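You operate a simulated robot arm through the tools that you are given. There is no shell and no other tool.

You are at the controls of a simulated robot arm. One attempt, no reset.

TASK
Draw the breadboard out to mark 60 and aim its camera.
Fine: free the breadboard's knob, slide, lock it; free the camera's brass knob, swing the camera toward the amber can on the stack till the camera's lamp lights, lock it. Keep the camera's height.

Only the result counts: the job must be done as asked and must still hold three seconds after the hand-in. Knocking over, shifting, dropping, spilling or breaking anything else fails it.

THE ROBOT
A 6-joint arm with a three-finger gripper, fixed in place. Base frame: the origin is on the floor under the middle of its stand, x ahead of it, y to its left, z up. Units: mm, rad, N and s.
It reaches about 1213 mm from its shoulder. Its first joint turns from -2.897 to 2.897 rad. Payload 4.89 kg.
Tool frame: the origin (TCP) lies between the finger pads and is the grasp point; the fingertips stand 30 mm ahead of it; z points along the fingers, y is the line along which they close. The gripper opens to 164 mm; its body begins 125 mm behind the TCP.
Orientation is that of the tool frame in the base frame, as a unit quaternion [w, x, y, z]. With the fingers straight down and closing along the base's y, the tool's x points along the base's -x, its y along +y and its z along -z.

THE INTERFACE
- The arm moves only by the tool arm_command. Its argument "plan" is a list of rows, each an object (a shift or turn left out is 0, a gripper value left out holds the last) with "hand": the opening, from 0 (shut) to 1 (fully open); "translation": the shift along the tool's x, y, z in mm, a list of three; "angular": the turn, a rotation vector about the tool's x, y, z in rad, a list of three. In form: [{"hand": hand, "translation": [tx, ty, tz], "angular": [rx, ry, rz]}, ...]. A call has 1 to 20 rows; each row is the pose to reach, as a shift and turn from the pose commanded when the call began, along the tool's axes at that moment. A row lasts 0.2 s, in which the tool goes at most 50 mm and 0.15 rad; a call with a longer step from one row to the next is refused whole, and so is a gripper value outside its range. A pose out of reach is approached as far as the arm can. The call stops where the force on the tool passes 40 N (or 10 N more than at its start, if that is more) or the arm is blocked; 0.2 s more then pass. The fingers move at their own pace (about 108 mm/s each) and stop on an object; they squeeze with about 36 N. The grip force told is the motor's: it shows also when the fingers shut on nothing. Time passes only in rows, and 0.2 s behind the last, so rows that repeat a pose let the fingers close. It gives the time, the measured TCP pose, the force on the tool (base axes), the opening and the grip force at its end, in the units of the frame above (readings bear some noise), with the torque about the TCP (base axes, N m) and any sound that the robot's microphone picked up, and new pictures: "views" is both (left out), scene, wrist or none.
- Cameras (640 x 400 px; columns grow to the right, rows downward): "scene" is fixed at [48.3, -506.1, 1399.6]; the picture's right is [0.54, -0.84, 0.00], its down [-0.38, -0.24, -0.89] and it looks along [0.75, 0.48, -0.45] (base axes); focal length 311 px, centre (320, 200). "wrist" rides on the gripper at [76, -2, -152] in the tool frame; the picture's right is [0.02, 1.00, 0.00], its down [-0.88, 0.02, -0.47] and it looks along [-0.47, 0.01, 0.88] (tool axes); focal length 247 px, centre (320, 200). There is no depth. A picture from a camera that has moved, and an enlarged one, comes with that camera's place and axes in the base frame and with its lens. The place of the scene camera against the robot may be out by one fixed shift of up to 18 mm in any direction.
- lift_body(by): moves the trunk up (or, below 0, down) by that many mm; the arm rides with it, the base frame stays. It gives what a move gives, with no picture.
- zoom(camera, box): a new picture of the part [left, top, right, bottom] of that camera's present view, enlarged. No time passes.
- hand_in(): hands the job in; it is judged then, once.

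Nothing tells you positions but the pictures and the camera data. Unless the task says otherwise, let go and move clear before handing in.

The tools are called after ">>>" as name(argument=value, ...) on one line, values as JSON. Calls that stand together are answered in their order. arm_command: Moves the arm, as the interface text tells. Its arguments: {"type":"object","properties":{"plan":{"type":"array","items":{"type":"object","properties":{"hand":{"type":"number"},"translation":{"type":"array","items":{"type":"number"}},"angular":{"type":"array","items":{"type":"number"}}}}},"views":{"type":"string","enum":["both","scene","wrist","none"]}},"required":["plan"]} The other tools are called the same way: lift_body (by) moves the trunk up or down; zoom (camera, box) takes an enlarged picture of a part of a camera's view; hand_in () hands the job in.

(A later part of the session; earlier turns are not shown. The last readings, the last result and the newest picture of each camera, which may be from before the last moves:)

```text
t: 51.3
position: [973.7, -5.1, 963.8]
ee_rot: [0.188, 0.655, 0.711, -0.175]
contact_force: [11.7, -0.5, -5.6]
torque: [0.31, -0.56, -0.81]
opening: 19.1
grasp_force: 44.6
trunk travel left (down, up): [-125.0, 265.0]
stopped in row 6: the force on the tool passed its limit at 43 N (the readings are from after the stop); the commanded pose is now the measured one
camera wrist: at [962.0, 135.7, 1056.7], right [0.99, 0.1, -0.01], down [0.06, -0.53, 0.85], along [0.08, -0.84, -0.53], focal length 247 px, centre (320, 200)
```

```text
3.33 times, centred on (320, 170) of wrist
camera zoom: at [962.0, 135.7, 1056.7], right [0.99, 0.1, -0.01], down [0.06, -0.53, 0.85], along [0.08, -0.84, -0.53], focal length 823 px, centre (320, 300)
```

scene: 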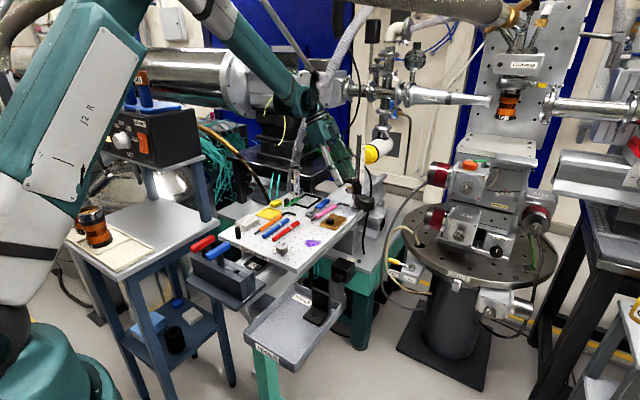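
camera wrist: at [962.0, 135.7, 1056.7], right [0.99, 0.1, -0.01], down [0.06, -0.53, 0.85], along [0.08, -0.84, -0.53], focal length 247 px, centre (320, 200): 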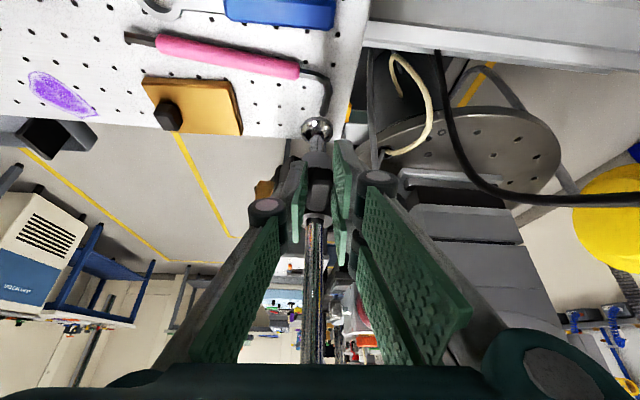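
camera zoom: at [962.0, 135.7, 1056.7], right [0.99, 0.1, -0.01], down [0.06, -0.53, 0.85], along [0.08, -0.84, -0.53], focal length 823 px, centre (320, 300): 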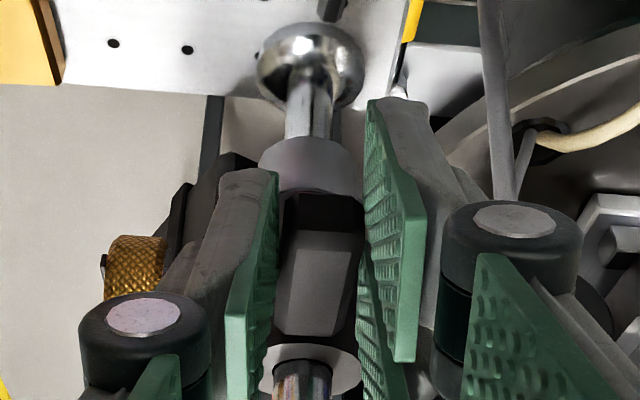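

The collar is rigid both ways, so it is still clamped and the unlabelled brass knob must free in the other direction, past its original position. I'll release the bar, back out, and return to the knob to turn it the other way.

>>> arm_command(plan=[{"hand": 0.4, "translation": [0, 0, 0]}, {"translation": [0, 0, 0]}, {"translation": [0, 0, -15]}, {"translation": [0, 0, -40]}, {"translation": [0, 0, -70]}, {"translation": [0, 0, -90]}, {"translation": [0, 0, -90]}], views="none")

>>> arm_command(plan=[{"hand": 0.34, "translation": [-1, -8, 0], "angular": [-0.0298, -0.0662, -0.1269]}, {"translation": [-3, -18, 0], "angular": [-0.0597, -0.1324, -0.2538]}, {"translation": [-6, -29, 0], "angular": [-0.0895, -0.1986, -0.3807]}, {"translation": [-9, -40, 1], "angular": [-0.1194, -0.2647, -0.5076]}, {"translation": [-12, -51, 2], "angular": [-0.1492, -0.3309, -0.6345]}, {"translation": [-15, -62, 3], "angular": [-0.179, -0.3971, -0.7614]}, {"translation": [-18, -73, 4], "angular": [-0.2089, -0.4633, -0.8884]}, {"translation": [-21, -84, 5], "angular": [-0.2387, -0.5295, -1.0153]}, {"translation": [-24, -94, 6], "angular": [-0.2686, -0.5957, -1.1422]}, {"translation": [-27, -103, 7], "angular": [-0.2984, -0.6618, -1.2691]}, {"translation": [-29, -110, 8], "angular": [-0.3283, -0.728, -1.396]}, {"translation": [-30, -114.9, 8.3], "angular": [-0.3581, -0.7942, -1.5229]}, {"translation": [-30, -114.9, 8.3], "angular": [-0.3581, -0.7942, -1.5229]}], views="both")

>>> zoom(camera="wrist", box=[240, 100, 400, 220])

>>> zoom(camera="scene", box=[180, 90, 400, 260])

```text
t: 52.9
position: [967.5, 39.0, 1043.2]
ee_rot: [0.19, 0.654, 0.711, -0.175]
contact_force: [-0.7, 0.4, -0.5]
torque: [-0.01, -0.02, 0.0]
opening: 65.7
grasp_force: 0.0
trunk travel left (down, up): [-125.0, 265.0]
```

```text
t: 55.7
position: [856.8, -2.2, 1049.3]
ee_rot: [0.354, -0.148, 0.853, -0.354]
contact_force: [-0.5, 0.6, 0.9]
torque: [-0.02, -0.02, -0.05]
opening: 55.8
grasp_force: 0.1
trunk travel left (down, up): [-125.0, 265.0]
camera wrist: at [696.5, 34.8, 1088.4], right [-0.02, 0.69, -0.72], down [0.28, 0.69, 0.66], along [0.96, -0.19, -0.21], focal length 247 px, centre (320, 200)
```

scene: 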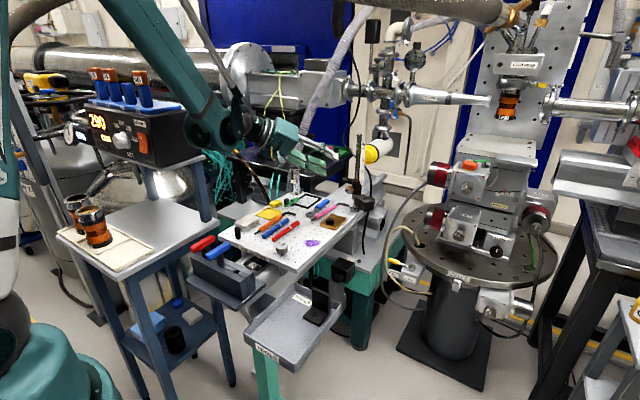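
wrist: 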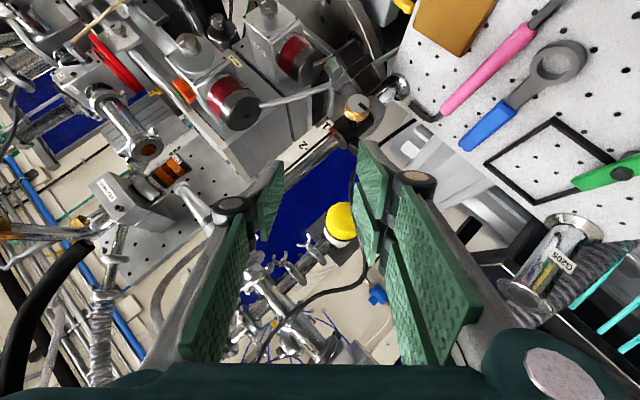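

```text
3.33 times, centred on (320, 160) of wrist
camera zoom: at [696.5, 34.8, 1088.4], right [-0.02, 0.69, -0.72], down [0.28, 0.69, 0.66], along [0.96, -0.19, -0.21], focal length 823 px, centre (320, 333)
```

zoom: 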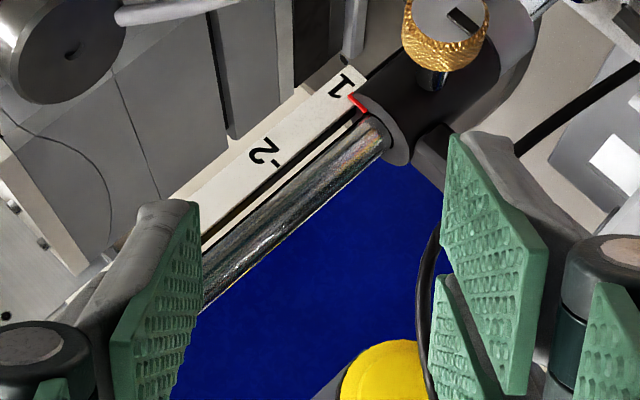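

```text
2.35 times, centred on (290, 175) of scene
camera zoom: at [48.3, -506.1, 1399.6], right [0.54, -0.84, 0.0], down [-0.38, -0.24, -0.89], along [0.75, 0.48, -0.45], focal length 733 px, centre (391, 259)
```

zoom: 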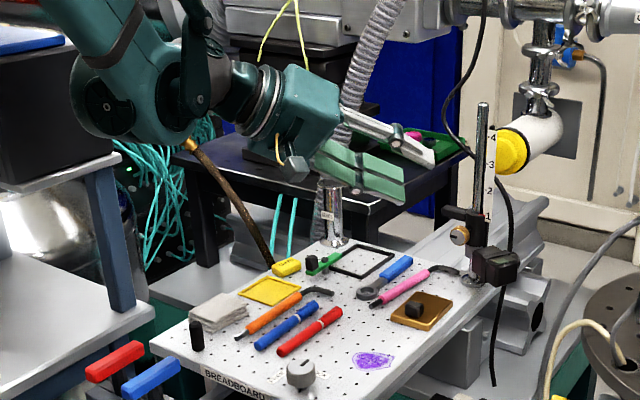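

>>> arm_command(plan=[{"hand": 0.34, "translation": [11, 10.5, 10]}, {"translation": [22, 21, 20]}, {"translation": [33, 32, 30]}, {"translation": [42.9, 41.7, 39.7]}, {"translation": [42.9, 41.7, 60]}, {"translation": [42.9, 41.7, 80]}, {"translation": [42.9, 41.7, 88]}, {"translation": [42.9, 41.7, 88]}], views="both")

>>> zoom(camera="wrist", box=[240, 110, 400, 230])

>>> zoom(camera="scene", box=[335, 150, 395, 220])

```text
t: 57.5
position: [887.9, -37.3, 954.5]
ee_rot: [0.355, -0.148, 0.852, -0.354]
contact_force: [0.8, 0.5, 0.3]
torque: [-0.03, -0.02, -0.03]
opening: 55.7
grasp_force: 0.1
trunk travel left (down, up): [-125.0, 265.0]
camera wrist: at [728.7, -0.8, 993.2], right [-0.02, 0.69, -0.72], down [0.29, 0.69, 0.66], along [0.96, -0.19, -0.21], focal length 247 px, centre (320, 200)
```

scene: 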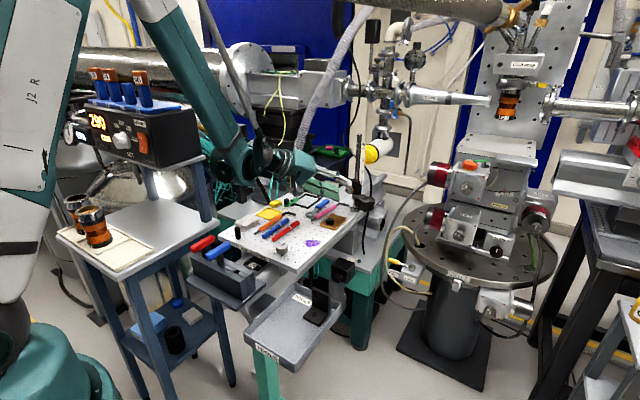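
wrist: 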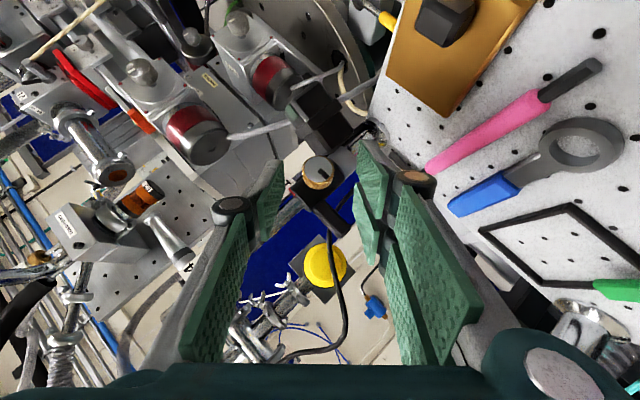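

```text
3.33 times, centred on (320, 170) of wrist
camera zoom: at [728.7, -0.8, 993.2], right [-0.02, 0.69, -0.72], down [0.29, 0.69, 0.66], along [0.96, -0.19, -0.21], focal length 823 px, centre (320, 300)
```

zoom: 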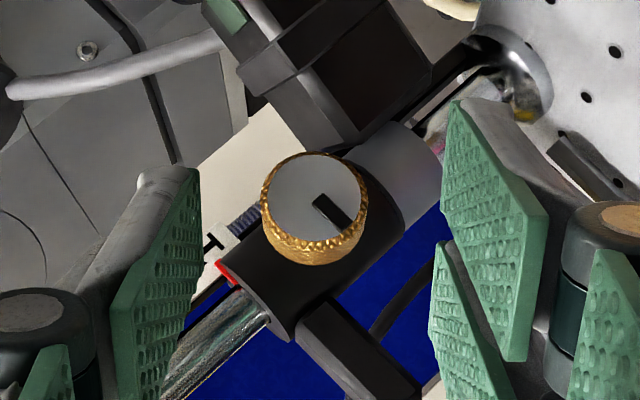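

```text
5.71 times, centred on (365, 185) of scene
camera zoom: at [48.3, -506.1, 1399.6], right [0.54, -0.84, 0.0], down [-0.38, -0.24, -0.89], along [0.75, 0.48, -0.45], focal length 1780 px, centre (63, 286)
```

zoom: 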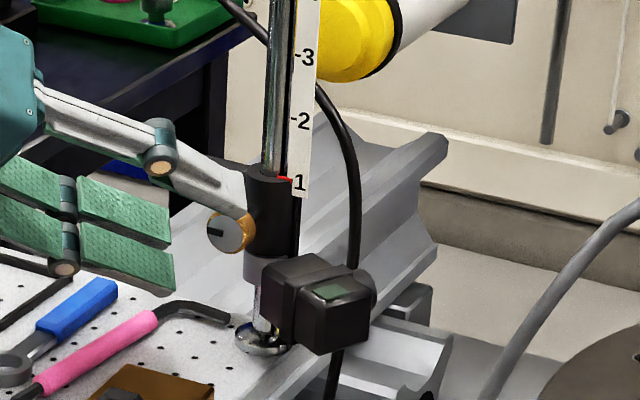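

>>> arm_command(plan=[{"hand": 0.34, "translation": [0, -0.8, 12]}, {"translation": [0, -1.5, 23]}, {"translation": [0, -1.5, 31.7]}, {"translation": [0, -1.5, 31.7]}, {"hand": 0.0, "translation": [0, -1.5, 31.7]}, {"translation": [0, -1.5, 31.7]}, {"translation": [0, -1.5, 31.7]}], views="wrist")

>>> zoom(camera="wrist", box=[240, 110, 400, 230])

```text
t: 59.1
position: [911.6, -55.1, 939.2]
ee_rot: [0.354, -0.148, 0.853, -0.354]
contact_force: [8.0, -8.5, 6.8]
torque: [-0.02, -0.14, -0.14]
opening: 26.4
grasp_force: 45.2
trunk travel left (down, up): [-125.0, 265.0]
camera wrist: at [751.8, -17.3, 978.5], right [-0.02, 0.69, -0.72], down [0.29, 0.69, 0.66], along [0.96, -0.2, -0.21], focal length 247 px, centre (320, 200)
```

wrist: 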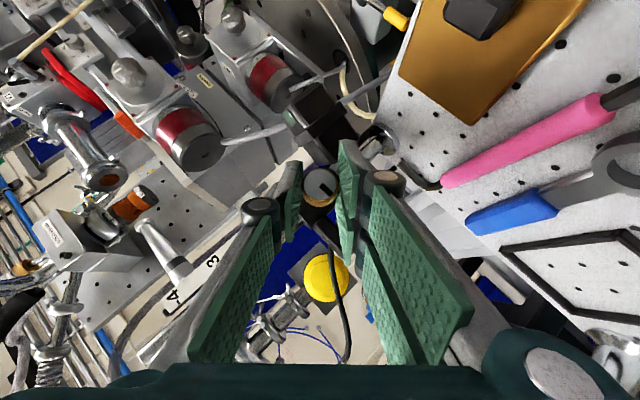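

```text
3.33 times, centred on (320, 170) of wrist
camera zoom: at [751.8, -17.3, 978.5], right [-0.02, 0.69, -0.72], down [0.29, 0.69, 0.66], along [0.96, -0.2, -0.21], focal length 823 px, centre (320, 300)
```

zoom: 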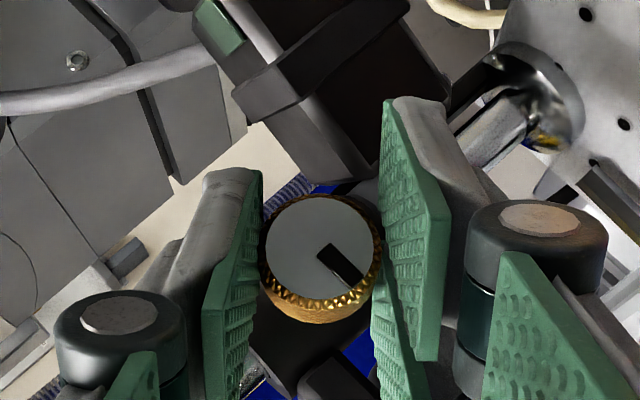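

>>> arm_command(plan=[{"hand": 0.0, "translation": [0.07, -1.32, 0.07], "angular": [-0.099, 0, 0.099]}, {"translation": [0.26, -2.62, 0.26], "angular": [-0.198, 0, 0.198]}, {"translation": [0.58, -3.86, 0.58], "angular": [-0.297, 0, 0.297]}, {"translation": [1.02, -5.03, 1.02], "angular": [-0.396, 0, 0.396]}, {"translation": [1.58, -6.1, 1.58], "angular": [-0.495, 0, 0.495]}, {"translation": [2.23, -7.05, 2.23], "angular": [-0.594, 0, 0.594]}, {"translation": [2.23, -7.05, 2.23], "angular": [-0.594, 0, 0.594]}], views="none")

>>> zoom(camera="wrist", box=[240, 110, 400, 230])

```text
t: 60.7
position: [910.4, -62.1, 941.1]
ee_rot: [0.383, 0.01, 0.923, 0.025]
contact_force: [18.8, -9.1, 5.2]
torque: [-0.08, -0.2, -0.31]
opening: 26.4
grasp_force: 45.2
trunk travel left (down, up): [-125.0, 265.0]
```

```text
3.33 times, centred on (320, 170) of wrist
camera zoom: at [751.1, -66.3, 995.1], right [-0.02, 1.0, 0.04], down [0.29, -0.03, 0.96], along [0.96, 0.03, -0.29], focal length 823 px, centre (320, 300)
```

zoom: 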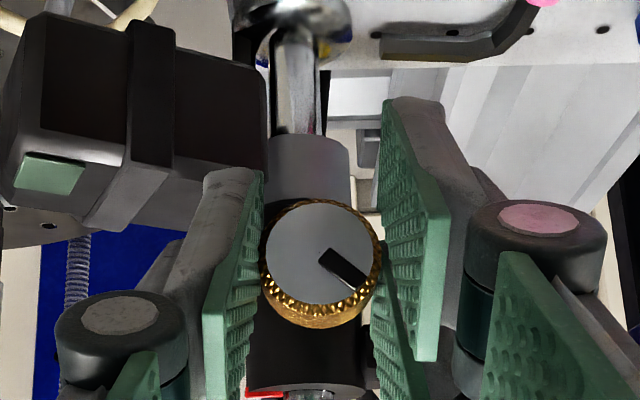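

>>> arm_command(plan=[{"hand": 0.0, "translation": [-0.64, -1.32, 0.77], "angular": [-0.099, 0, 0.099]}, {"translation": [-0.45, -2.62, 0.97], "angular": [-0.198, 0, 0.198]}, {"translation": [-0.12, -3.86, 1.29], "angular": [-0.297, 0, 0.297]}, {"translation": [0.32, -5.04, 1.73], "angular": [-0.396, 0, 0.396]}, {"translation": [0.87, -6.1, 2.28], "angular": [-0.495, 0, 0.495]}, {"translation": [1.09, -6.46, 2.5], "angular": [-0.53, 0, 0.53]}, {"translation": [1.09, -6.46, 2.5], "angular": [-0.53, 0, 0.53]}], views="none")

>>> zoom(camera="wrist", box=[240, 110, 400, 230])

```text
t: 62.3
position: [911.8, -67.4, 942.0]
ee_rot: [0.353, 0.148, 0.85, 0.362]
contact_force: [-20.9, -7.2, -0.4]
torque: [0.03, 0.13, -0.22]
opening: 26.3
grasp_force: 44.8
trunk travel left (down, up): [-125.0, 265.0]
```

```text
3.33 times, centred on (320, 170) of wrist
camera zoom: at [752.0, -107.8, 975.8], right [-0.02, 0.7, 0.71], down [0.29, -0.68, 0.68], along [0.96, 0.22, -0.19], focal length 823 px, centre (320, 300)
```

zoom: 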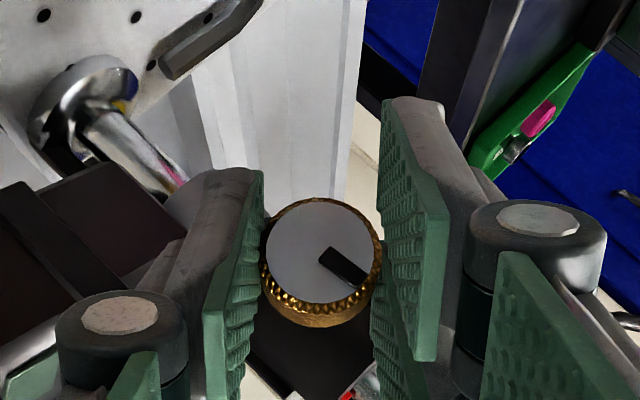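

>>> arm_command(plan=[{"hand": 0.0, "translation": [0.7, -0.5, -0.7], "angular": [-0.05, 0, 0.05]}, {"translation": [0.7, -1.4, -0.7], "angular": [-0.11, 0, 0.11]}, {"translation": [0.7, -1.4, -0.7], "angular": [-0.11, 0, 0.11]}], views="none")

>>> zoom(camera="wrist", box=[240, 110, 400, 230])

```text
t: 63.1
position: [912.0, -68.2, 937.5]
ee_rot: [0.339, 0.174, 0.819, 0.428]
contact_force: [-12.8, -1.9, -3.4]
torque: [-0.43, 0.22, 0.2]
opening: 26.2
grasp_force: 45.1
trunk travel left (down, up): [-125.0, 265.0]
```

```text
3.33 times, centred on (320, 170) of wrist
camera zoom: at [752.3, -113.7, 967.9], right [-0.02, 0.59, 0.81], down [0.29, -0.77, 0.57], along [0.96, 0.24, -0.16], focal length 823 px, centre (320, 300)
```

zoom: 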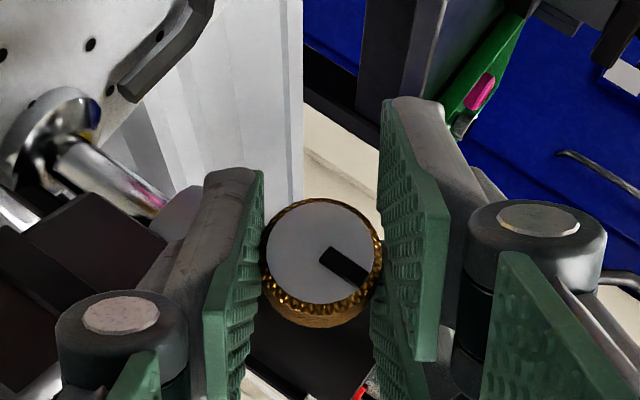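

>>> arm_command(plan=[{"hand": 0.0, "translation": [0.3, -0.45, -0.3], "angular": [-0.035, 0, 0.035]}, {"translation": [0.3, -0.9, -0.3], "angular": [-0.0707, 0, 0.0707]}, {"translation": [0.3, -0.9, -0.3], "angular": [-0.0707, 0, 0.0707]}], views="none")

>>> zoom(camera="wrist", box=[280, 150, 360, 220])

```text
t: 63.9
position: [911.2, -67.9, 937.7]
ee_rot: [0.331, 0.192, 0.798, 0.466]
contact_force: [2.3, -5.3, -1.7]
torque: [-0.61, -0.01, -0.13]
opening: 26.4
grasp_force: 45.3
trunk travel left (down, up): [-125.0, 265.0]
```

```text
5.71 times, centred on (320, 185) of wrist
camera zoom: at [752.4, -116.4, 962.4], right [-0.02, 0.5, 0.86], down [0.29, -0.82, 0.49], along [0.96, 0.26, -0.13], focal length 1411 px, centre (320, 286)
```

zoom: 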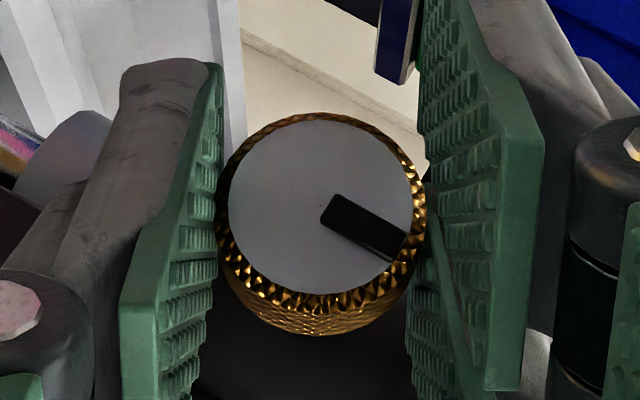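

There is a hard stop at pointer-up (LOCK), so the range is LOCK (up) to FREE (+y), and it was free before. That means the camera must swing on the separate grey ring below the black collar, and I was pushing the wrong part. I'll turn the knob back to FREE and then push the camera body itself.

>>> arm_command(plan=[{"hand": 0.0, "translation": [0.07, 1.33, 0.07], "angular": [0.099, 0, -0.099]}, {"translation": [0.26, 2.63, 0.26], "angular": [0.198, 0, -0.198]}, {"translation": [0.58, 3.87, 0.58], "angular": [0.297, 0, -0.297]}, {"translation": [1.02, 5.05, 1.02], "angular": [0.396, 0, -0.396]}, {"translation": [1.58, 6.12, 1.58], "angular": [0.495, 0, -0.495]}, {"translation": [2.23, 7.07, 2.23], "angular": [0.594, 0, -0.594]}, {"translation": [2.97, 7.89, 2.97], "angular": [0.693, 0, -0.693]}, {"translation": [3.78, 8.55, 3.78], "angular": [0.792, 0, -0.792]}, {"translation": [4.65, 9.05, 4.65], "angular": [0.891, 0, -0.891]}, {"translation": [5.56, 9.36, 5.56], "angular": [0.99, 0, -0.99]}, {"translation": [6.49, 9.5, 6.49], "angular": [1.089, 0, -1.089]}, {"translation": [7.3, 9.46, 7.3], "angular": [1.174, 0, -1.174]}, {"translation": [7.89, 9.35, 7.89], "angular": [1.237, 0, -1.237]}, {"translation": [7.89, 9.35, 7.89], "angular": [1.237, 0, -1.237]}], views="both")

>>> zoom(camera="wrist", box=[240, 110, 400, 230])

>>> zoom(camera="scene", box=[335, 150, 395, 220])

```text
t: 66.9
position: [911.1, -54.1, 941.2]
ee_rot: [0.36, -0.13, 0.869, -0.314]
contact_force: [1.2, -4.8, 0.4]
torque: [0.57, 0.27, -0.32]
opening: 26.5
grasp_force: 45.0
trunk travel left (down, up): [-125.0, 265.0]
camera wrist: at [751.0, -21.9, 983.1], right [-0.02, 0.76, -0.65], down [0.29, 0.63, 0.73], along [0.96, -0.17, -0.23], focal length 247 px, centre (320, 200)
```

scene: 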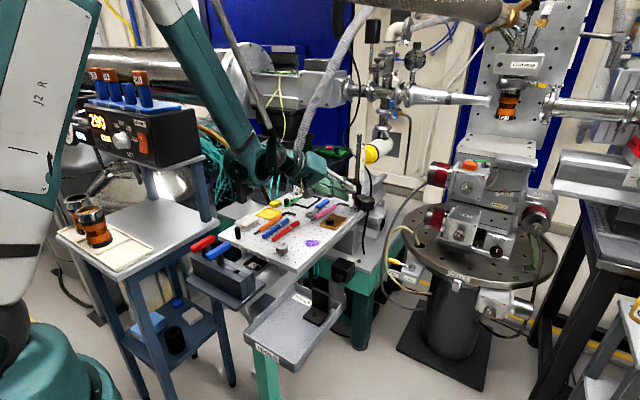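
wrist: 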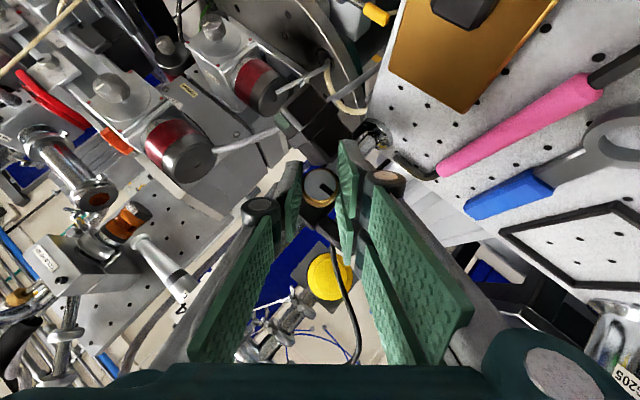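

```text
3.33 times, centred on (320, 170) of wrist
camera zoom: at [751.0, -21.9, 983.1], right [-0.02, 0.76, -0.65], down [0.29, 0.63, 0.73], along [0.96, -0.17, -0.23], focal length 823 px, centre (320, 300)
```

zoom: 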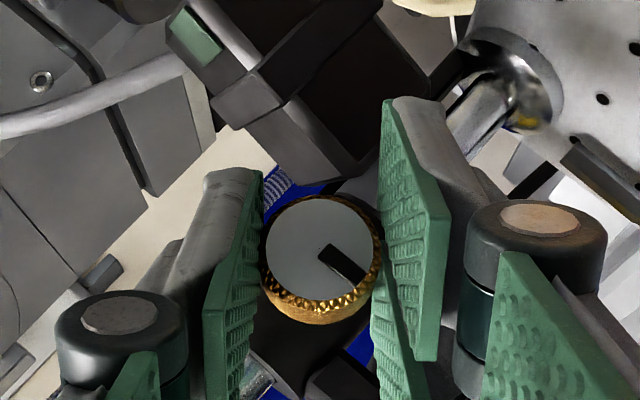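

```text
5.71 times, centred on (365, 185) of scene
camera zoom: at [48.3, -506.1, 1399.6], right [0.54, -0.84, 0.0], down [-0.38, -0.24, -0.89], along [0.75, 0.48, -0.45], focal length 1780 px, centre (63, 286)
```

zoom: 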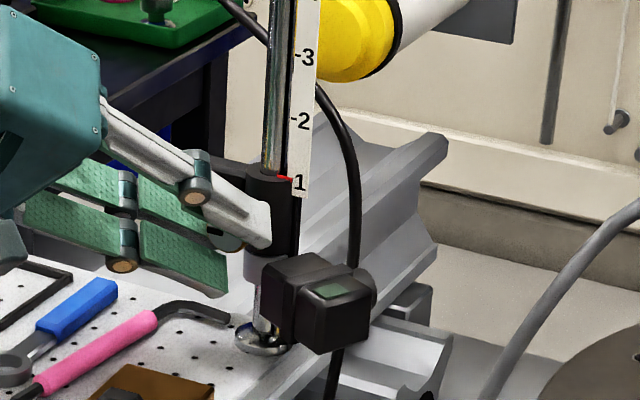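

The knob is at FREE again. I'll release it and move to a vertical pose above the camera head to look at how it's mounted.

>>> arm_command(plan=[{"hand": 0.34, "translation": [0, 0, 0]}, {"translation": [0, 0, 0]}, {"translation": [0, 0, -15]}, {"translation": [0, 0, -40]}, {"translation": [0, 0, -70]}, {"translation": [0, 0, -70]}], views="none")

>>> arm_command(plan=[{"hand": 0.5, "translation": [-8, -15, -6], "angular": [-0.108, 0.035, -0.08]}, {"translation": [-14, -28, -4], "angular": [-0.216, 0.07, -0.16]}, {"translation": [-19, -41, 0], "angular": [-0.323, 0.104, -0.239]}, {"translation": [-23, -54, 4], "angular": [-0.431, 0.139, -0.319]}, {"translation": [-26, -67, 8], "angular": [-0.539, 0.174, -0.399]}, {"translation": [-28, -80, 12], "angular": [-0.647, 0.209, -0.479]}, {"translation": [-30, -93, 16], "angular": [-0.754, 0.244, -0.558]}, {"translation": [-31, -106, 20], "angular": [-0.862, 0.279, -0.638]}, {"translation": [-31.7, -119, 22.6], "angular": [-0.97, 0.3134, -0.718]}, {"translation": [-31.7, -119, 22.6], "angular": [-0.97, 0.3134, -0.718]}], views="both")

>>> zoom(camera="wrist", box=[200, 100, 440, 280])

>>> zoom(camera="scene", box=[335, 150, 395, 220])

```text
t: 68.3
position: [861.6, -23.7, 979.0]
ee_rot: [0.361, -0.13, 0.869, -0.312]
contact_force: [-0.9, 0.6, -1.3]
torque: [-0.01, 0.02, 0.03]
opening: 55.7
grasp_force: 0.0
trunk travel left (down, up): [-125.0, 265.0]
```

```text
t: 70.5
position: [900.1, -110.9, 1059.3]
ee_rot: [0.001, -0.517, 0.856, 0.0]
contact_force: [0.5, -0.2, -0.5]
torque: [0.02, 0.06, -0.01]
opening: 81.8
grasp_force: 0.0
trunk travel left (down, up): [-125.0, 265.0]
camera wrist: at [867.4, -179.3, 1211.8], right [-0.89, 0.45, 0.0], down [0.39, 0.79, 0.47], along [0.21, 0.42, -0.88], focal length 247 px, centre (320, 200)
```

scene: 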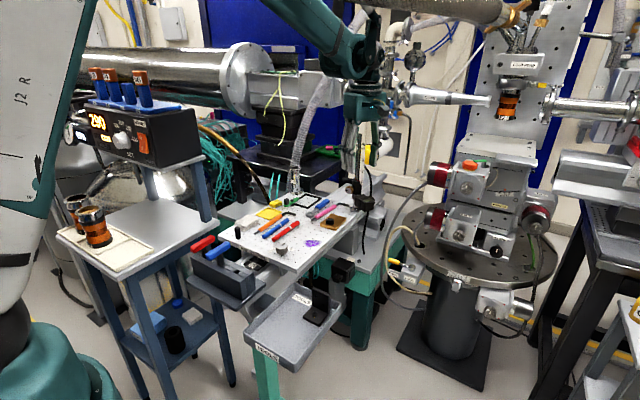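
wrist: 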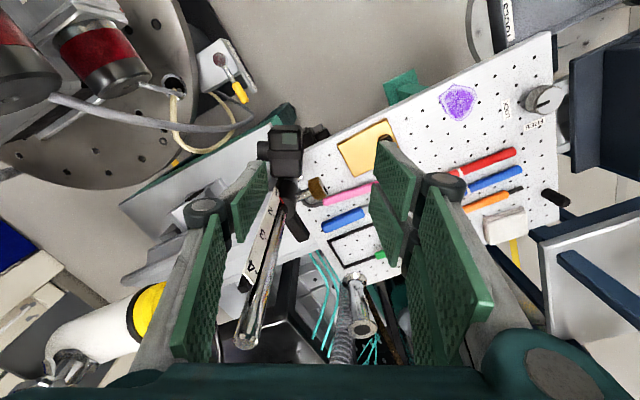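

```text
2.22 times, centred on (320, 190) of wrist
camera zoom: at [867.4, -179.3, 1211.8], right [-0.89, 0.45, 0.0], down [0.39, 0.79, 0.47], along [0.21, 0.42, -0.88], focal length 549 px, centre (320, 222)
```

zoom: 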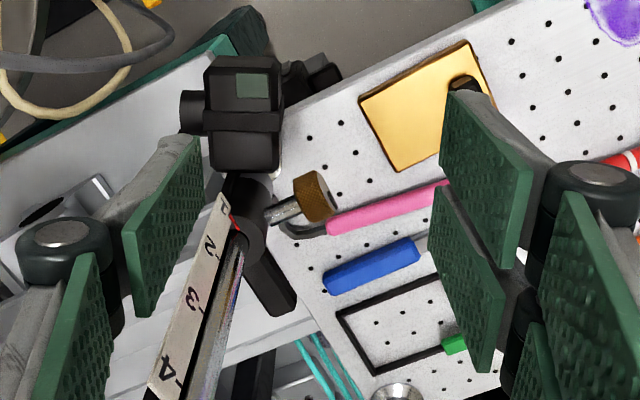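

```text
5.71 times, centred on (365, 185) of scene
camera zoom: at [48.3, -506.1, 1399.6], right [0.54, -0.84, 0.0], down [-0.38, -0.24, -0.89], along [0.75, 0.48, -0.45], focal length 1780 px, centre (63, 286)
```

zoom: 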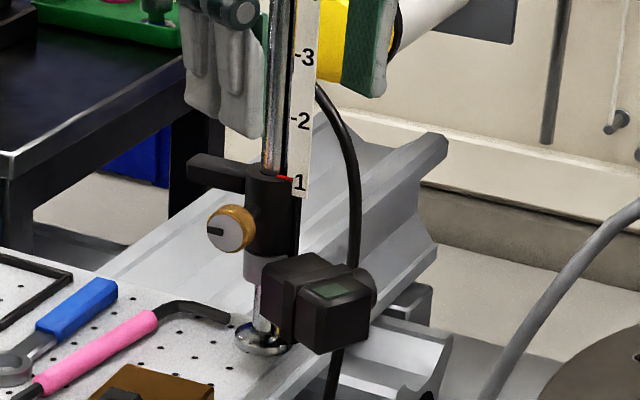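

This view is very clear. The camera box runs outward from the post at about azimuth -119° and the lens points about -29°, so it needs roughly 11–18° clockwise. I'll straddle the outer end of the box from above, with the single finger just beyond the lens barrel, and nudge it around. First I'll hover.

>>> arm_command(plan=[{"hand": 0.42, "translation": [3, -10, 12]}, {"translation": [6, -20, 26]}, {"translation": [10, -31, 42]}, {"translation": [14.6, -42.9, 60]}, {"translation": [14.6, -42.9, 90]}, {"translation": [14.6, -42.9, 100]}, {"translation": [14.6, -42.9, 100]}], views="both")

>>> zoom(camera="wrist", box=[230, 120, 410, 260])

>>> zoom(camera="scene", box=[335, 150, 395, 220])

```text
t: 72.1
position: [931.0, -145.2, 957.3]
ee_rot: [0.001, -0.516, 0.856, 0.001]
contact_force: [-0.6, 0.2, -0.3]
torque: [0.03, 0.02, -0.01]
opening: 69.3
grasp_force: 0.0
trunk travel left (down, up): [-125.0, 265.0]
camera wrist: at [899.2, -212.9, 1111.3], right [-0.89, 0.45, 0.0], down [0.39, 0.79, 0.47], along [0.21, 0.42, -0.88], focal length 247 px, centre (320, 200)
```

scene: 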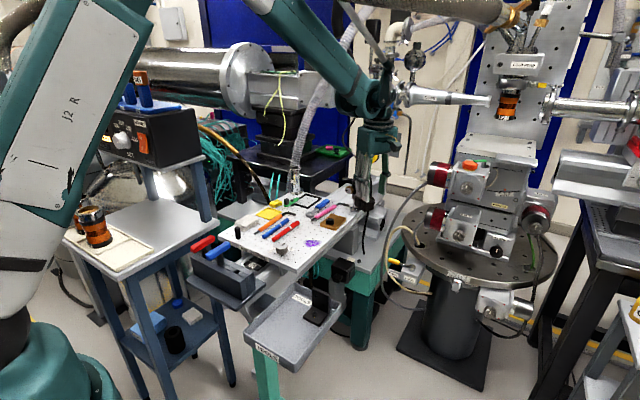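
wrist: 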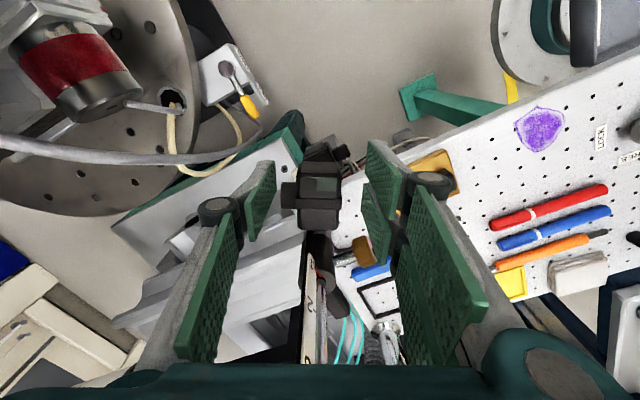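

```text
2.86 times, centred on (320, 190) of wrist
camera zoom: at [899.2, -212.9, 1111.3], right [-0.89, 0.45, 0.0], down [0.39, 0.79, 0.47], along [0.21, 0.42, -0.88], focal length 706 px, centre (320, 229)
```

zoom: 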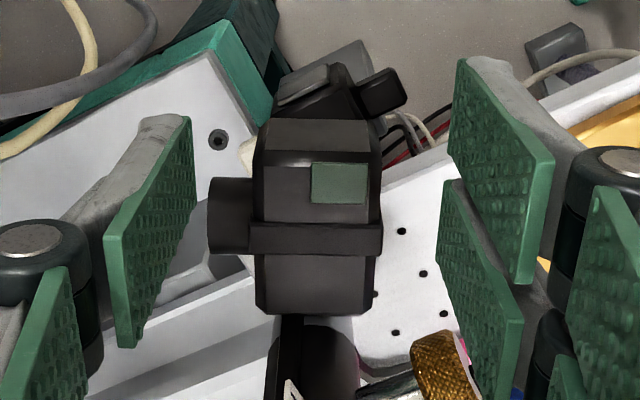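

```text
5.71 times, centred on (365, 185) of scene
camera zoom: at [48.3, -506.1, 1399.6], right [0.54, -0.84, 0.0], down [-0.38, -0.24, -0.89], along [0.75, 0.48, -0.45], focal length 1780 px, centre (63, 286)
```

zoom: 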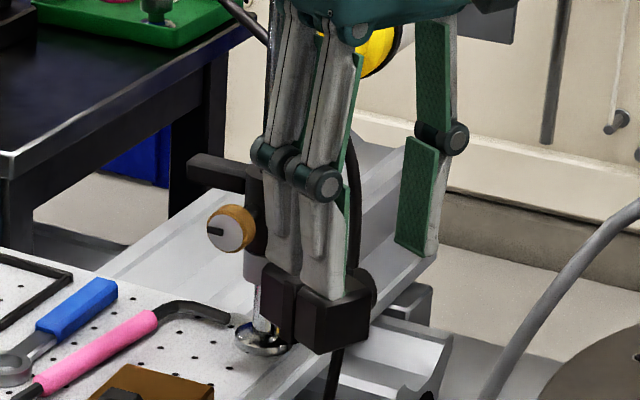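

I can see the box, the lens barrel and the unlit lamp clearly. I'll shift slightly inward so the single finger lands on the box face just past the lens, then lower beside it.

>>> arm_command(plan=[{"hand": 0.42, "translation": [-3, 0, 8]}, {"translation": [-6, 0, 20]}, {"translation": [-6, 0, 35]}, {"translation": [-6, 0, 48]}, {"hand": 0.36, "translation": [-6, 0, 48]}, {"translation": [-6, 0, 48]}], views="wrist")

>>> zoom(camera="wrist", box=[230, 110, 410, 250])

>>> zoom(camera="scene", box=[335, 150, 395, 220])

```text
t: 73.5
position: [934.4, -137.1, 910.9]
ee_rot: [0.001, -0.516, 0.857, 0.001]
contact_force: [-0.7, -0.4, 0.2]
torque: [0.01, 0.02, 0.0]
opening: 58.9
grasp_force: 0.0
trunk travel left (down, up): [-125.0, 265.0]
camera wrist: at [902.1, -206.3, 1063.6], right [-0.89, 0.45, 0.0], down [0.39, 0.79, 0.47], along [0.21, 0.42, -0.88], focal length 247 px, centre (320, 200)
```

wrist: 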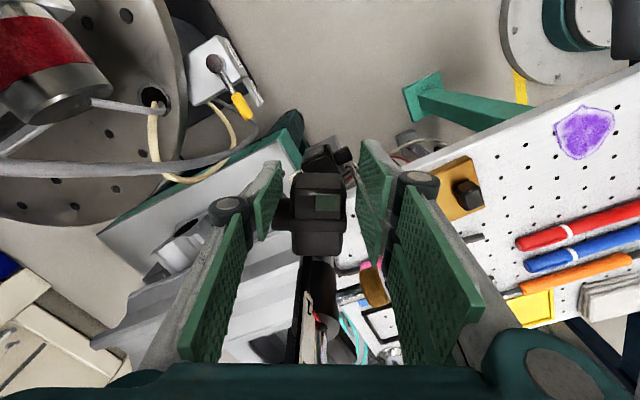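

```text
2.86 times, centred on (320, 180) of wrist
camera zoom: at [902.1, -206.3, 1063.6], right [-0.89, 0.45, 0.0], down [0.39, 0.79, 0.47], along [0.21, 0.42, -0.88], focal length 706 px, centre (320, 257)
```

zoom: 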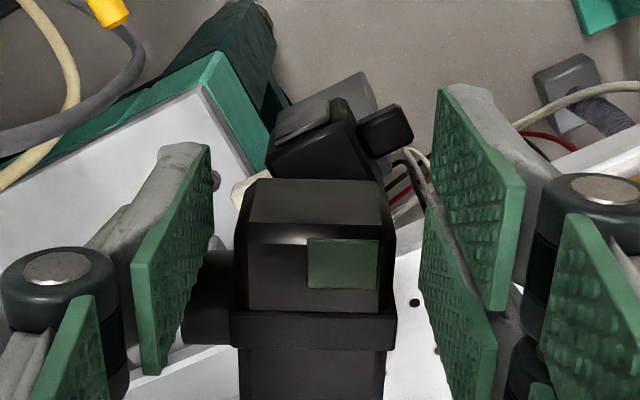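

```text
5.71 times, centred on (365, 185) of scene
camera zoom: at [48.3, -506.1, 1399.6], right [0.54, -0.84, 0.0], down [-0.38, -0.24, -0.89], along [0.75, 0.48, -0.45], focal length 1780 px, centre (63, 286)
```

zoom: 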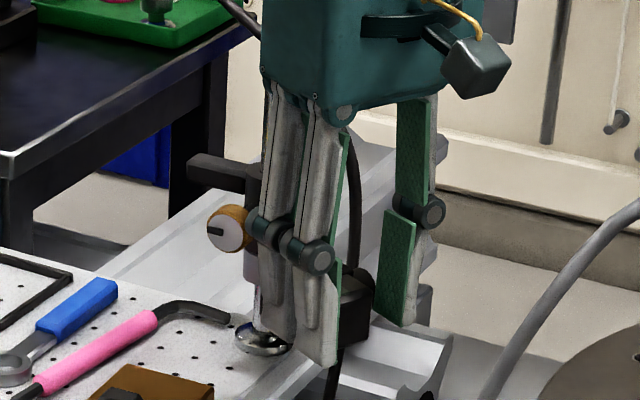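

>>> arm_command(plan=[{"hand": 0.3, "translation": [0, -1.2, 0]}, {"translation": [0, -2.5, 0]}, {"translation": [0, -2.5, 0]}], views="none")

>>> arm_command(plan=[{"hand": 0.3, "translation": [-0.05, 1.4, 0], "angular": [0, 0, 0.0167]}, {"translation": [-0.12, 2.85, 0], "angular": [0, 0, 0.0333]}, {"translation": [-0.19, 4.27, 0], "angular": [0, 0, 0.05]}, {"translation": [-0.3, 5.7, 0], "angular": [0, 0, 0.0667]}, {"translation": [-0.44, 7.1, 0], "angular": [0, 0, 0.0833]}, {"translation": [-0.59, 8.52, 0], "angular": [0, 0, 0.1]}, {"translation": [-0.59, 8.52, 0], "angular": [0, 0, 0.1]}], views="wrist")

>>> zoom(camera="wrist", box=[230, 110, 410, 250])

>>> zoom(camera="scene", box=[335, 150, 395, 220])

```text
t: 74.3
position: [936.8, -139.5, 912.8]
ee_rot: [0.002, -0.516, 0.857, 0.0]
contact_force: [-0.2, -0.6, 0.3]
torque: [0.02, -0.02, -0.01]
opening: 49.5
grasp_force: 0.0
trunk travel left (down, up): [-125.0, 265.0]
```

```text
t: 75.9
position: [929.8, -134.6, 912.4]
ee_rot: [0.001, -0.473, 0.881, 0.0]
contact_force: [-1.2, -0.7, 0.4]
torque: [0.04, -0.01, 0.03]
opening: 49.2
grasp_force: 0.0
trunk travel left (down, up): [-125.0, 265.0]
camera wrist: at [889.5, -199.4, 1063.9], right [-0.84, 0.54, 0.0], down [0.47, 0.74, 0.48], along [0.25, 0.4, -0.88], focal length 247 px, centre (320, 200)
```

wrist: 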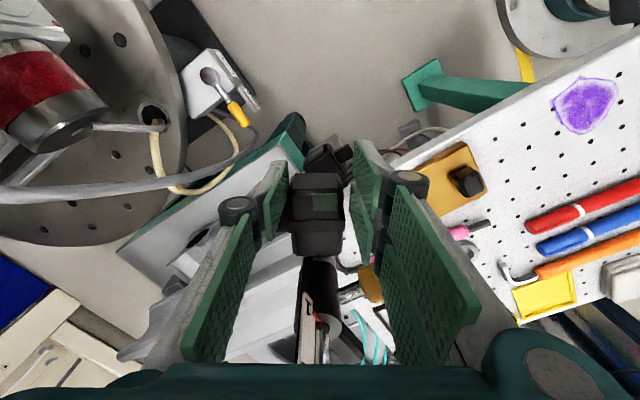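

```text
2.86 times, centred on (320, 180) of wrist
camera zoom: at [889.5, -199.4, 1063.9], right [-0.84, 0.54, 0.0], down [0.47, 0.74, 0.48], along [0.25, 0.4, -0.88], focal length 706 px, centre (320, 257)
```

zoom: 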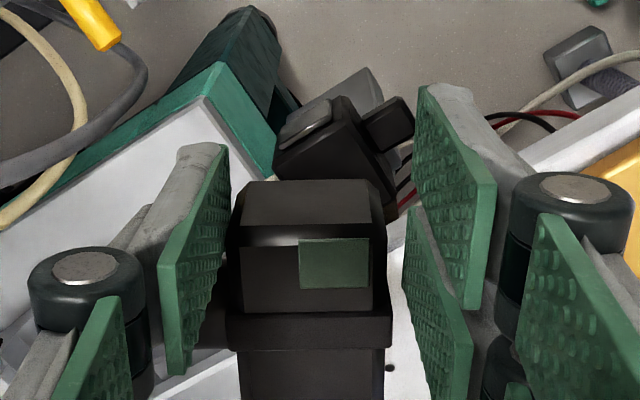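

```text
5.71 times, centred on (365, 185) of scene
camera zoom: at [48.3, -506.1, 1399.6], right [0.54, -0.84, 0.0], down [-0.38, -0.24, -0.89], along [0.75, 0.48, -0.45], focal length 1780 px, centre (63, 286)
```

zoom: 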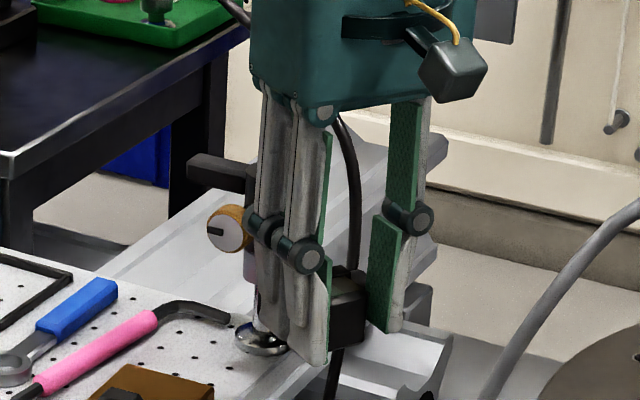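

The camera head now follows the finger with almost no force, so it is free. I'll continue in small steps and watch the lamp.

>>> arm_command(plan=[{"hand": 0.3, "translation": [-0.05, 1.4, 0], "angular": [0, 0, 0.0167]}, {"translation": [-0.12, 2.85, 0], "angular": [0, 0, 0.0333]}, {"translation": [-0.19, 4.27, 0], "angular": [0, 0, 0.05]}, {"translation": [-0.19, 4.27, 0], "angular": [0, 0, 0.05]}], views="wrist")

>>> zoom(camera="wrist", box=[230, 110, 410, 250])

>>> zoom(camera="scene", box=[335, 150, 395, 220])

```text
t: 76.9
position: [926.0, -133.3, 912.1]
ee_rot: [0.0, -0.451, 0.893, -0.001]
contact_force: [-0.4, 0.0, -0.1]
torque: [0.04, -0.01, 0.02]
opening: 49.5
grasp_force: 0.7
trunk travel left (down, up): [-125.0, 265.0]
camera wrist: at [883.0, -194.8, 1063.7], right [-0.82, 0.58, 0.0], down [0.51, 0.72, 0.48], along [0.27, 0.39, -0.88], focal length 247 px, centre (320, 200)
```

wrist: 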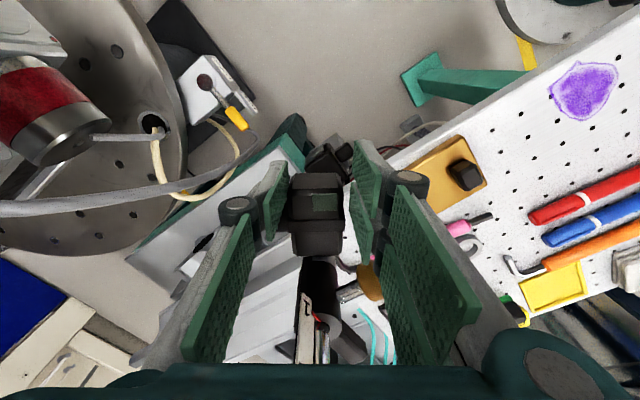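

```text
2.86 times, centred on (320, 180) of wrist
camera zoom: at [883.0, -194.8, 1063.7], right [-0.82, 0.58, 0.0], down [0.51, 0.72, 0.48], along [0.27, 0.39, -0.88], focal length 706 px, centre (320, 257)
```

zoom: 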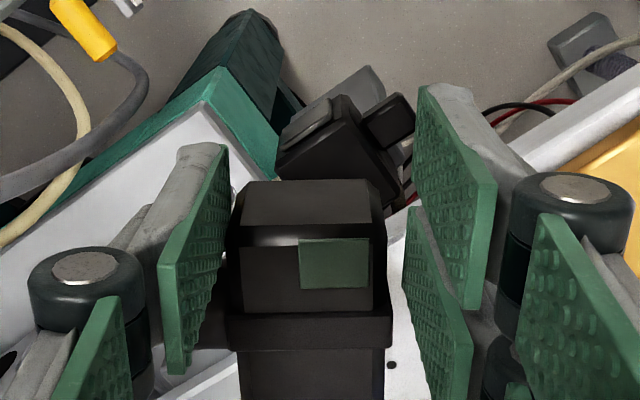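

```text
5.71 times, centred on (365, 185) of scene
camera zoom: at [48.3, -506.1, 1399.6], right [0.54, -0.84, 0.0], down [-0.38, -0.24, -0.89], along [0.75, 0.48, -0.45], focal length 1780 px, centre (63, 286)
```

zoom: 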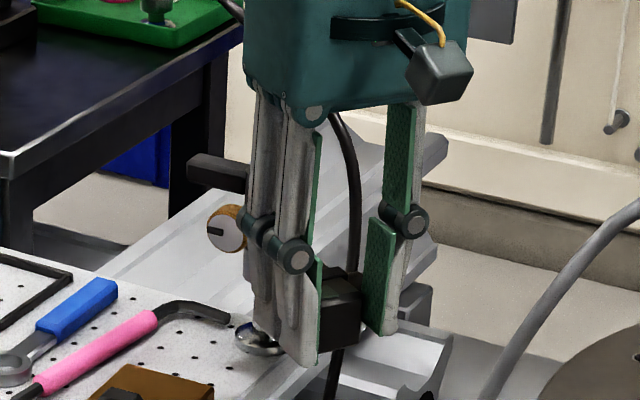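

>>> arm_command(plan=[{"hand": 0.3, "translation": [-0.03, 0.85, 0], "angular": [0, 0, 0.01]}, {"translation": [-0.06, 1.7, 0], "angular": [0, 0, 0.02]}, {"translation": [-0.1, 2.56, 0], "angular": [0, 0, 0.03]}, {"translation": [-0.1, 2.56, 0], "angular": [0, 0, 0.03]}], views="none")

>>> zoom(camera="wrist", box=[280, 160, 370, 230])

>>> zoom(camera="scene", box=[335, 150, 395, 220])

```text
t: 77.9
position: [923.8, -130.9, 912.2]
ee_rot: [0.001, -0.437, 0.899, 0.001]
contact_force: [-0.3, 0.2, -0.2]
torque: [0.01, 0.01, 0.0]
opening: 49.6
grasp_force: 0.2
trunk travel left (down, up): [-125.0, 265.0]
```

```text
5.71 times, centred on (325, 195) of wrist
camera zoom: at [879.3, -191.9, 1064.0], right [-0.8, 0.6, 0.0], down [0.53, 0.7, 0.48], along [0.29, 0.38, -0.88], focal length 1411 px, centre (291, 229)
```

zoom: 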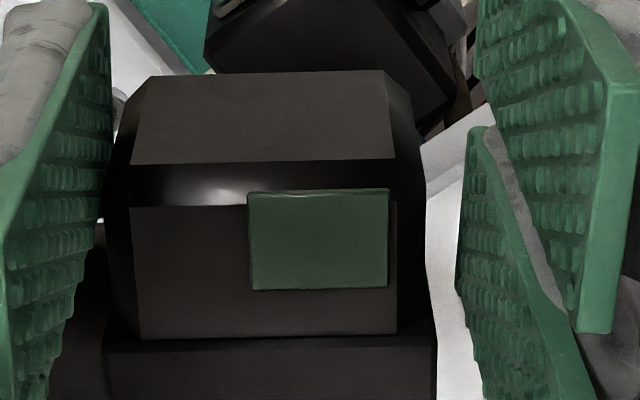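

```text
5.71 times, centred on (365, 185) of scene
camera zoom: at [48.3, -506.1, 1399.6], right [0.54, -0.84, 0.0], down [-0.38, -0.24, -0.89], along [0.75, 0.48, -0.45], focal length 1780 px, centre (63, 286)
```

zoom: 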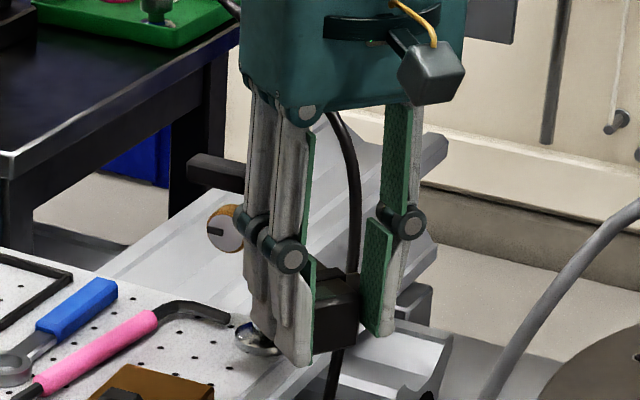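

>>> arm_command(plan=[{"hand": 0.3, "translation": [-0.03, 0.85, 0], "angular": [0, 0, 0.01]}, {"translation": [-0.06, 1.7, 0], "angular": [0, 0, 0.02]}, {"translation": [-0.1, 2.56, 0], "angular": [0, 0, 0.03]}, {"translation": [-0.1, 2.56, 0], "angular": [0, 0, 0.03]}], views="none")

>>> zoom(camera="wrist", box=[280, 160, 370, 230])

```text
t: 78.9
position: [921.2, -129.3, 911.8]
ee_rot: [0.002, -0.424, 0.906, 0.0]
contact_force: [1.0, 0.2, 0.0]
torque: [-0.03, -0.04, -0.01]
opening: 49.3
grasp_force: 0.5
trunk travel left (down, up): [-125.0, 265.0]
```

```text
5.71 times, centred on (325, 195) of wrist
camera zoom: at [875.4, -188.7, 1063.4], right [-0.78, 0.62, 0.0], down [0.55, 0.69, 0.48], along [0.3, 0.37, -0.88], focal length 1411 px, centre (291, 229)
```

zoom: 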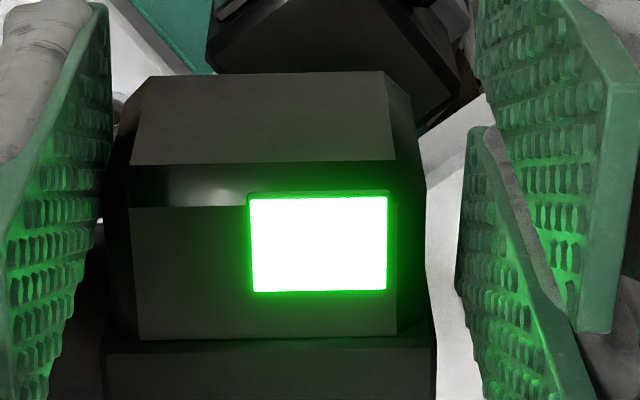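

The lamp is lit. I'll go a touch further (under 1°) so the aim isn't at the very edge of the lit range.

>>> arm_command(plan=[{"hand": 0.3, "translation": [-0.03, 0.64, 0], "angular": [0, 0, 0.0075]}, {"translation": [-0.05, 1.28, 0], "angular": [0, 0, 0.015]}, {"translation": [-0.05, 1.28, 0], "angular": [0, 0, 0.015]}], views="none")

>>> zoom(camera="wrist", box=[230, 110, 410, 250])

>>> zoom(camera="scene", box=[335, 150, 395, 220])

```text
t: 79.7
position: [921.2, -127.8, 910.7]
ee_rot: [0.001, -0.416, 0.909, 0.0]
contact_force: [0.1, -0.1, 0.0]
torque: [0.01, 0.0, -0.01]
opening: 49.1
grasp_force: 0.5
trunk travel left (down, up): [-125.0, 265.0]
```

```text
2.86 times, centred on (320, 180) of wrist
camera zoom: at [873.1, -187.1, 1063.3], right [-0.77, 0.64, 0.0], down [0.56, 0.68, 0.48], along [0.3, 0.37, -0.88], focal length 706 px, centre (320, 257)
```

zoom: 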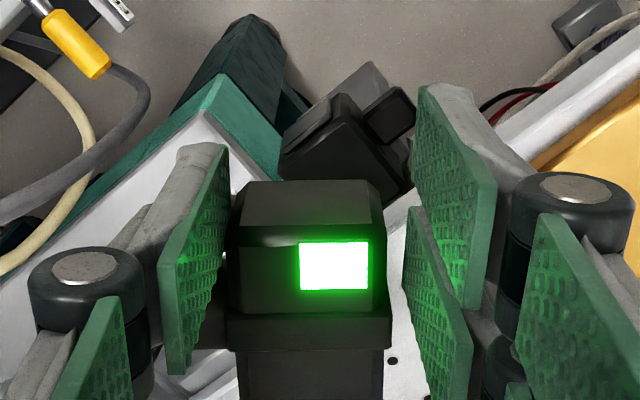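

```text
5.71 times, centred on (365, 185) of scene
camera zoom: at [48.3, -506.1, 1399.6], right [0.54, -0.84, 0.0], down [-0.38, -0.24, -0.89], along [0.75, 0.48, -0.45], focal length 1780 px, centre (63, 286)
```

zoom: 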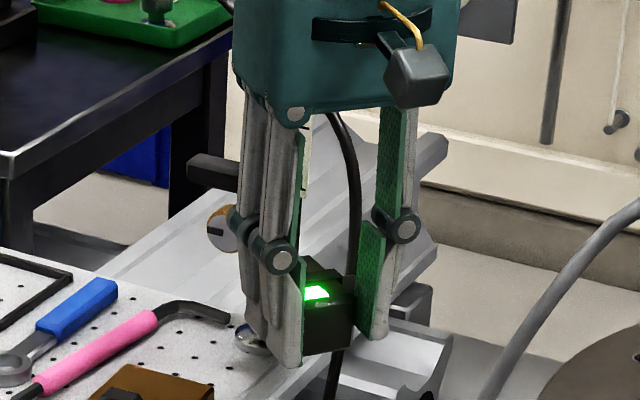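

>>> arm_command(plan=[{"hand": 0.3, "translation": [-0.03, 0.64, 0], "angular": [0, 0, 0.0075]}, {"translation": [-0.05, 1.28, 0], "angular": [0, 0, 0.015]}, {"translation": [-0.05, 1.28, 0], "angular": [0, 0, 0.015]}], views="none")

>>> zoom(camera="wrist", box=[230, 110, 410, 250])

```text
t: 80.5
position: [921.1, -126.9, 911.5]
ee_rot: [0.001, -0.411, 0.912, 0.001]
contact_force: [0.1, 0.2, -1.0]
torque: [0.01, -0.04, -0.01]
opening: 49.3
grasp_force: 0.0
trunk travel left (down, up): [-125.0, 265.0]
```

```text
2.86 times, centred on (320, 180) of wrist
camera zoom: at [871.8, -184.9, 1063.6], right [-0.76, 0.65, 0.0], down [0.57, 0.67, 0.48], along [0.31, 0.36, -0.88], focal length 706 px, centre (320, 257)
```

zoom: 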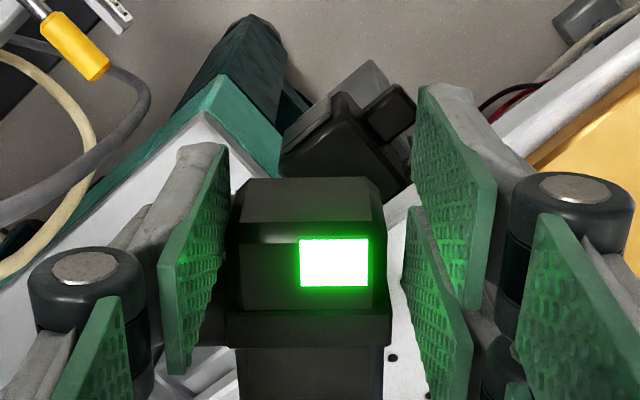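

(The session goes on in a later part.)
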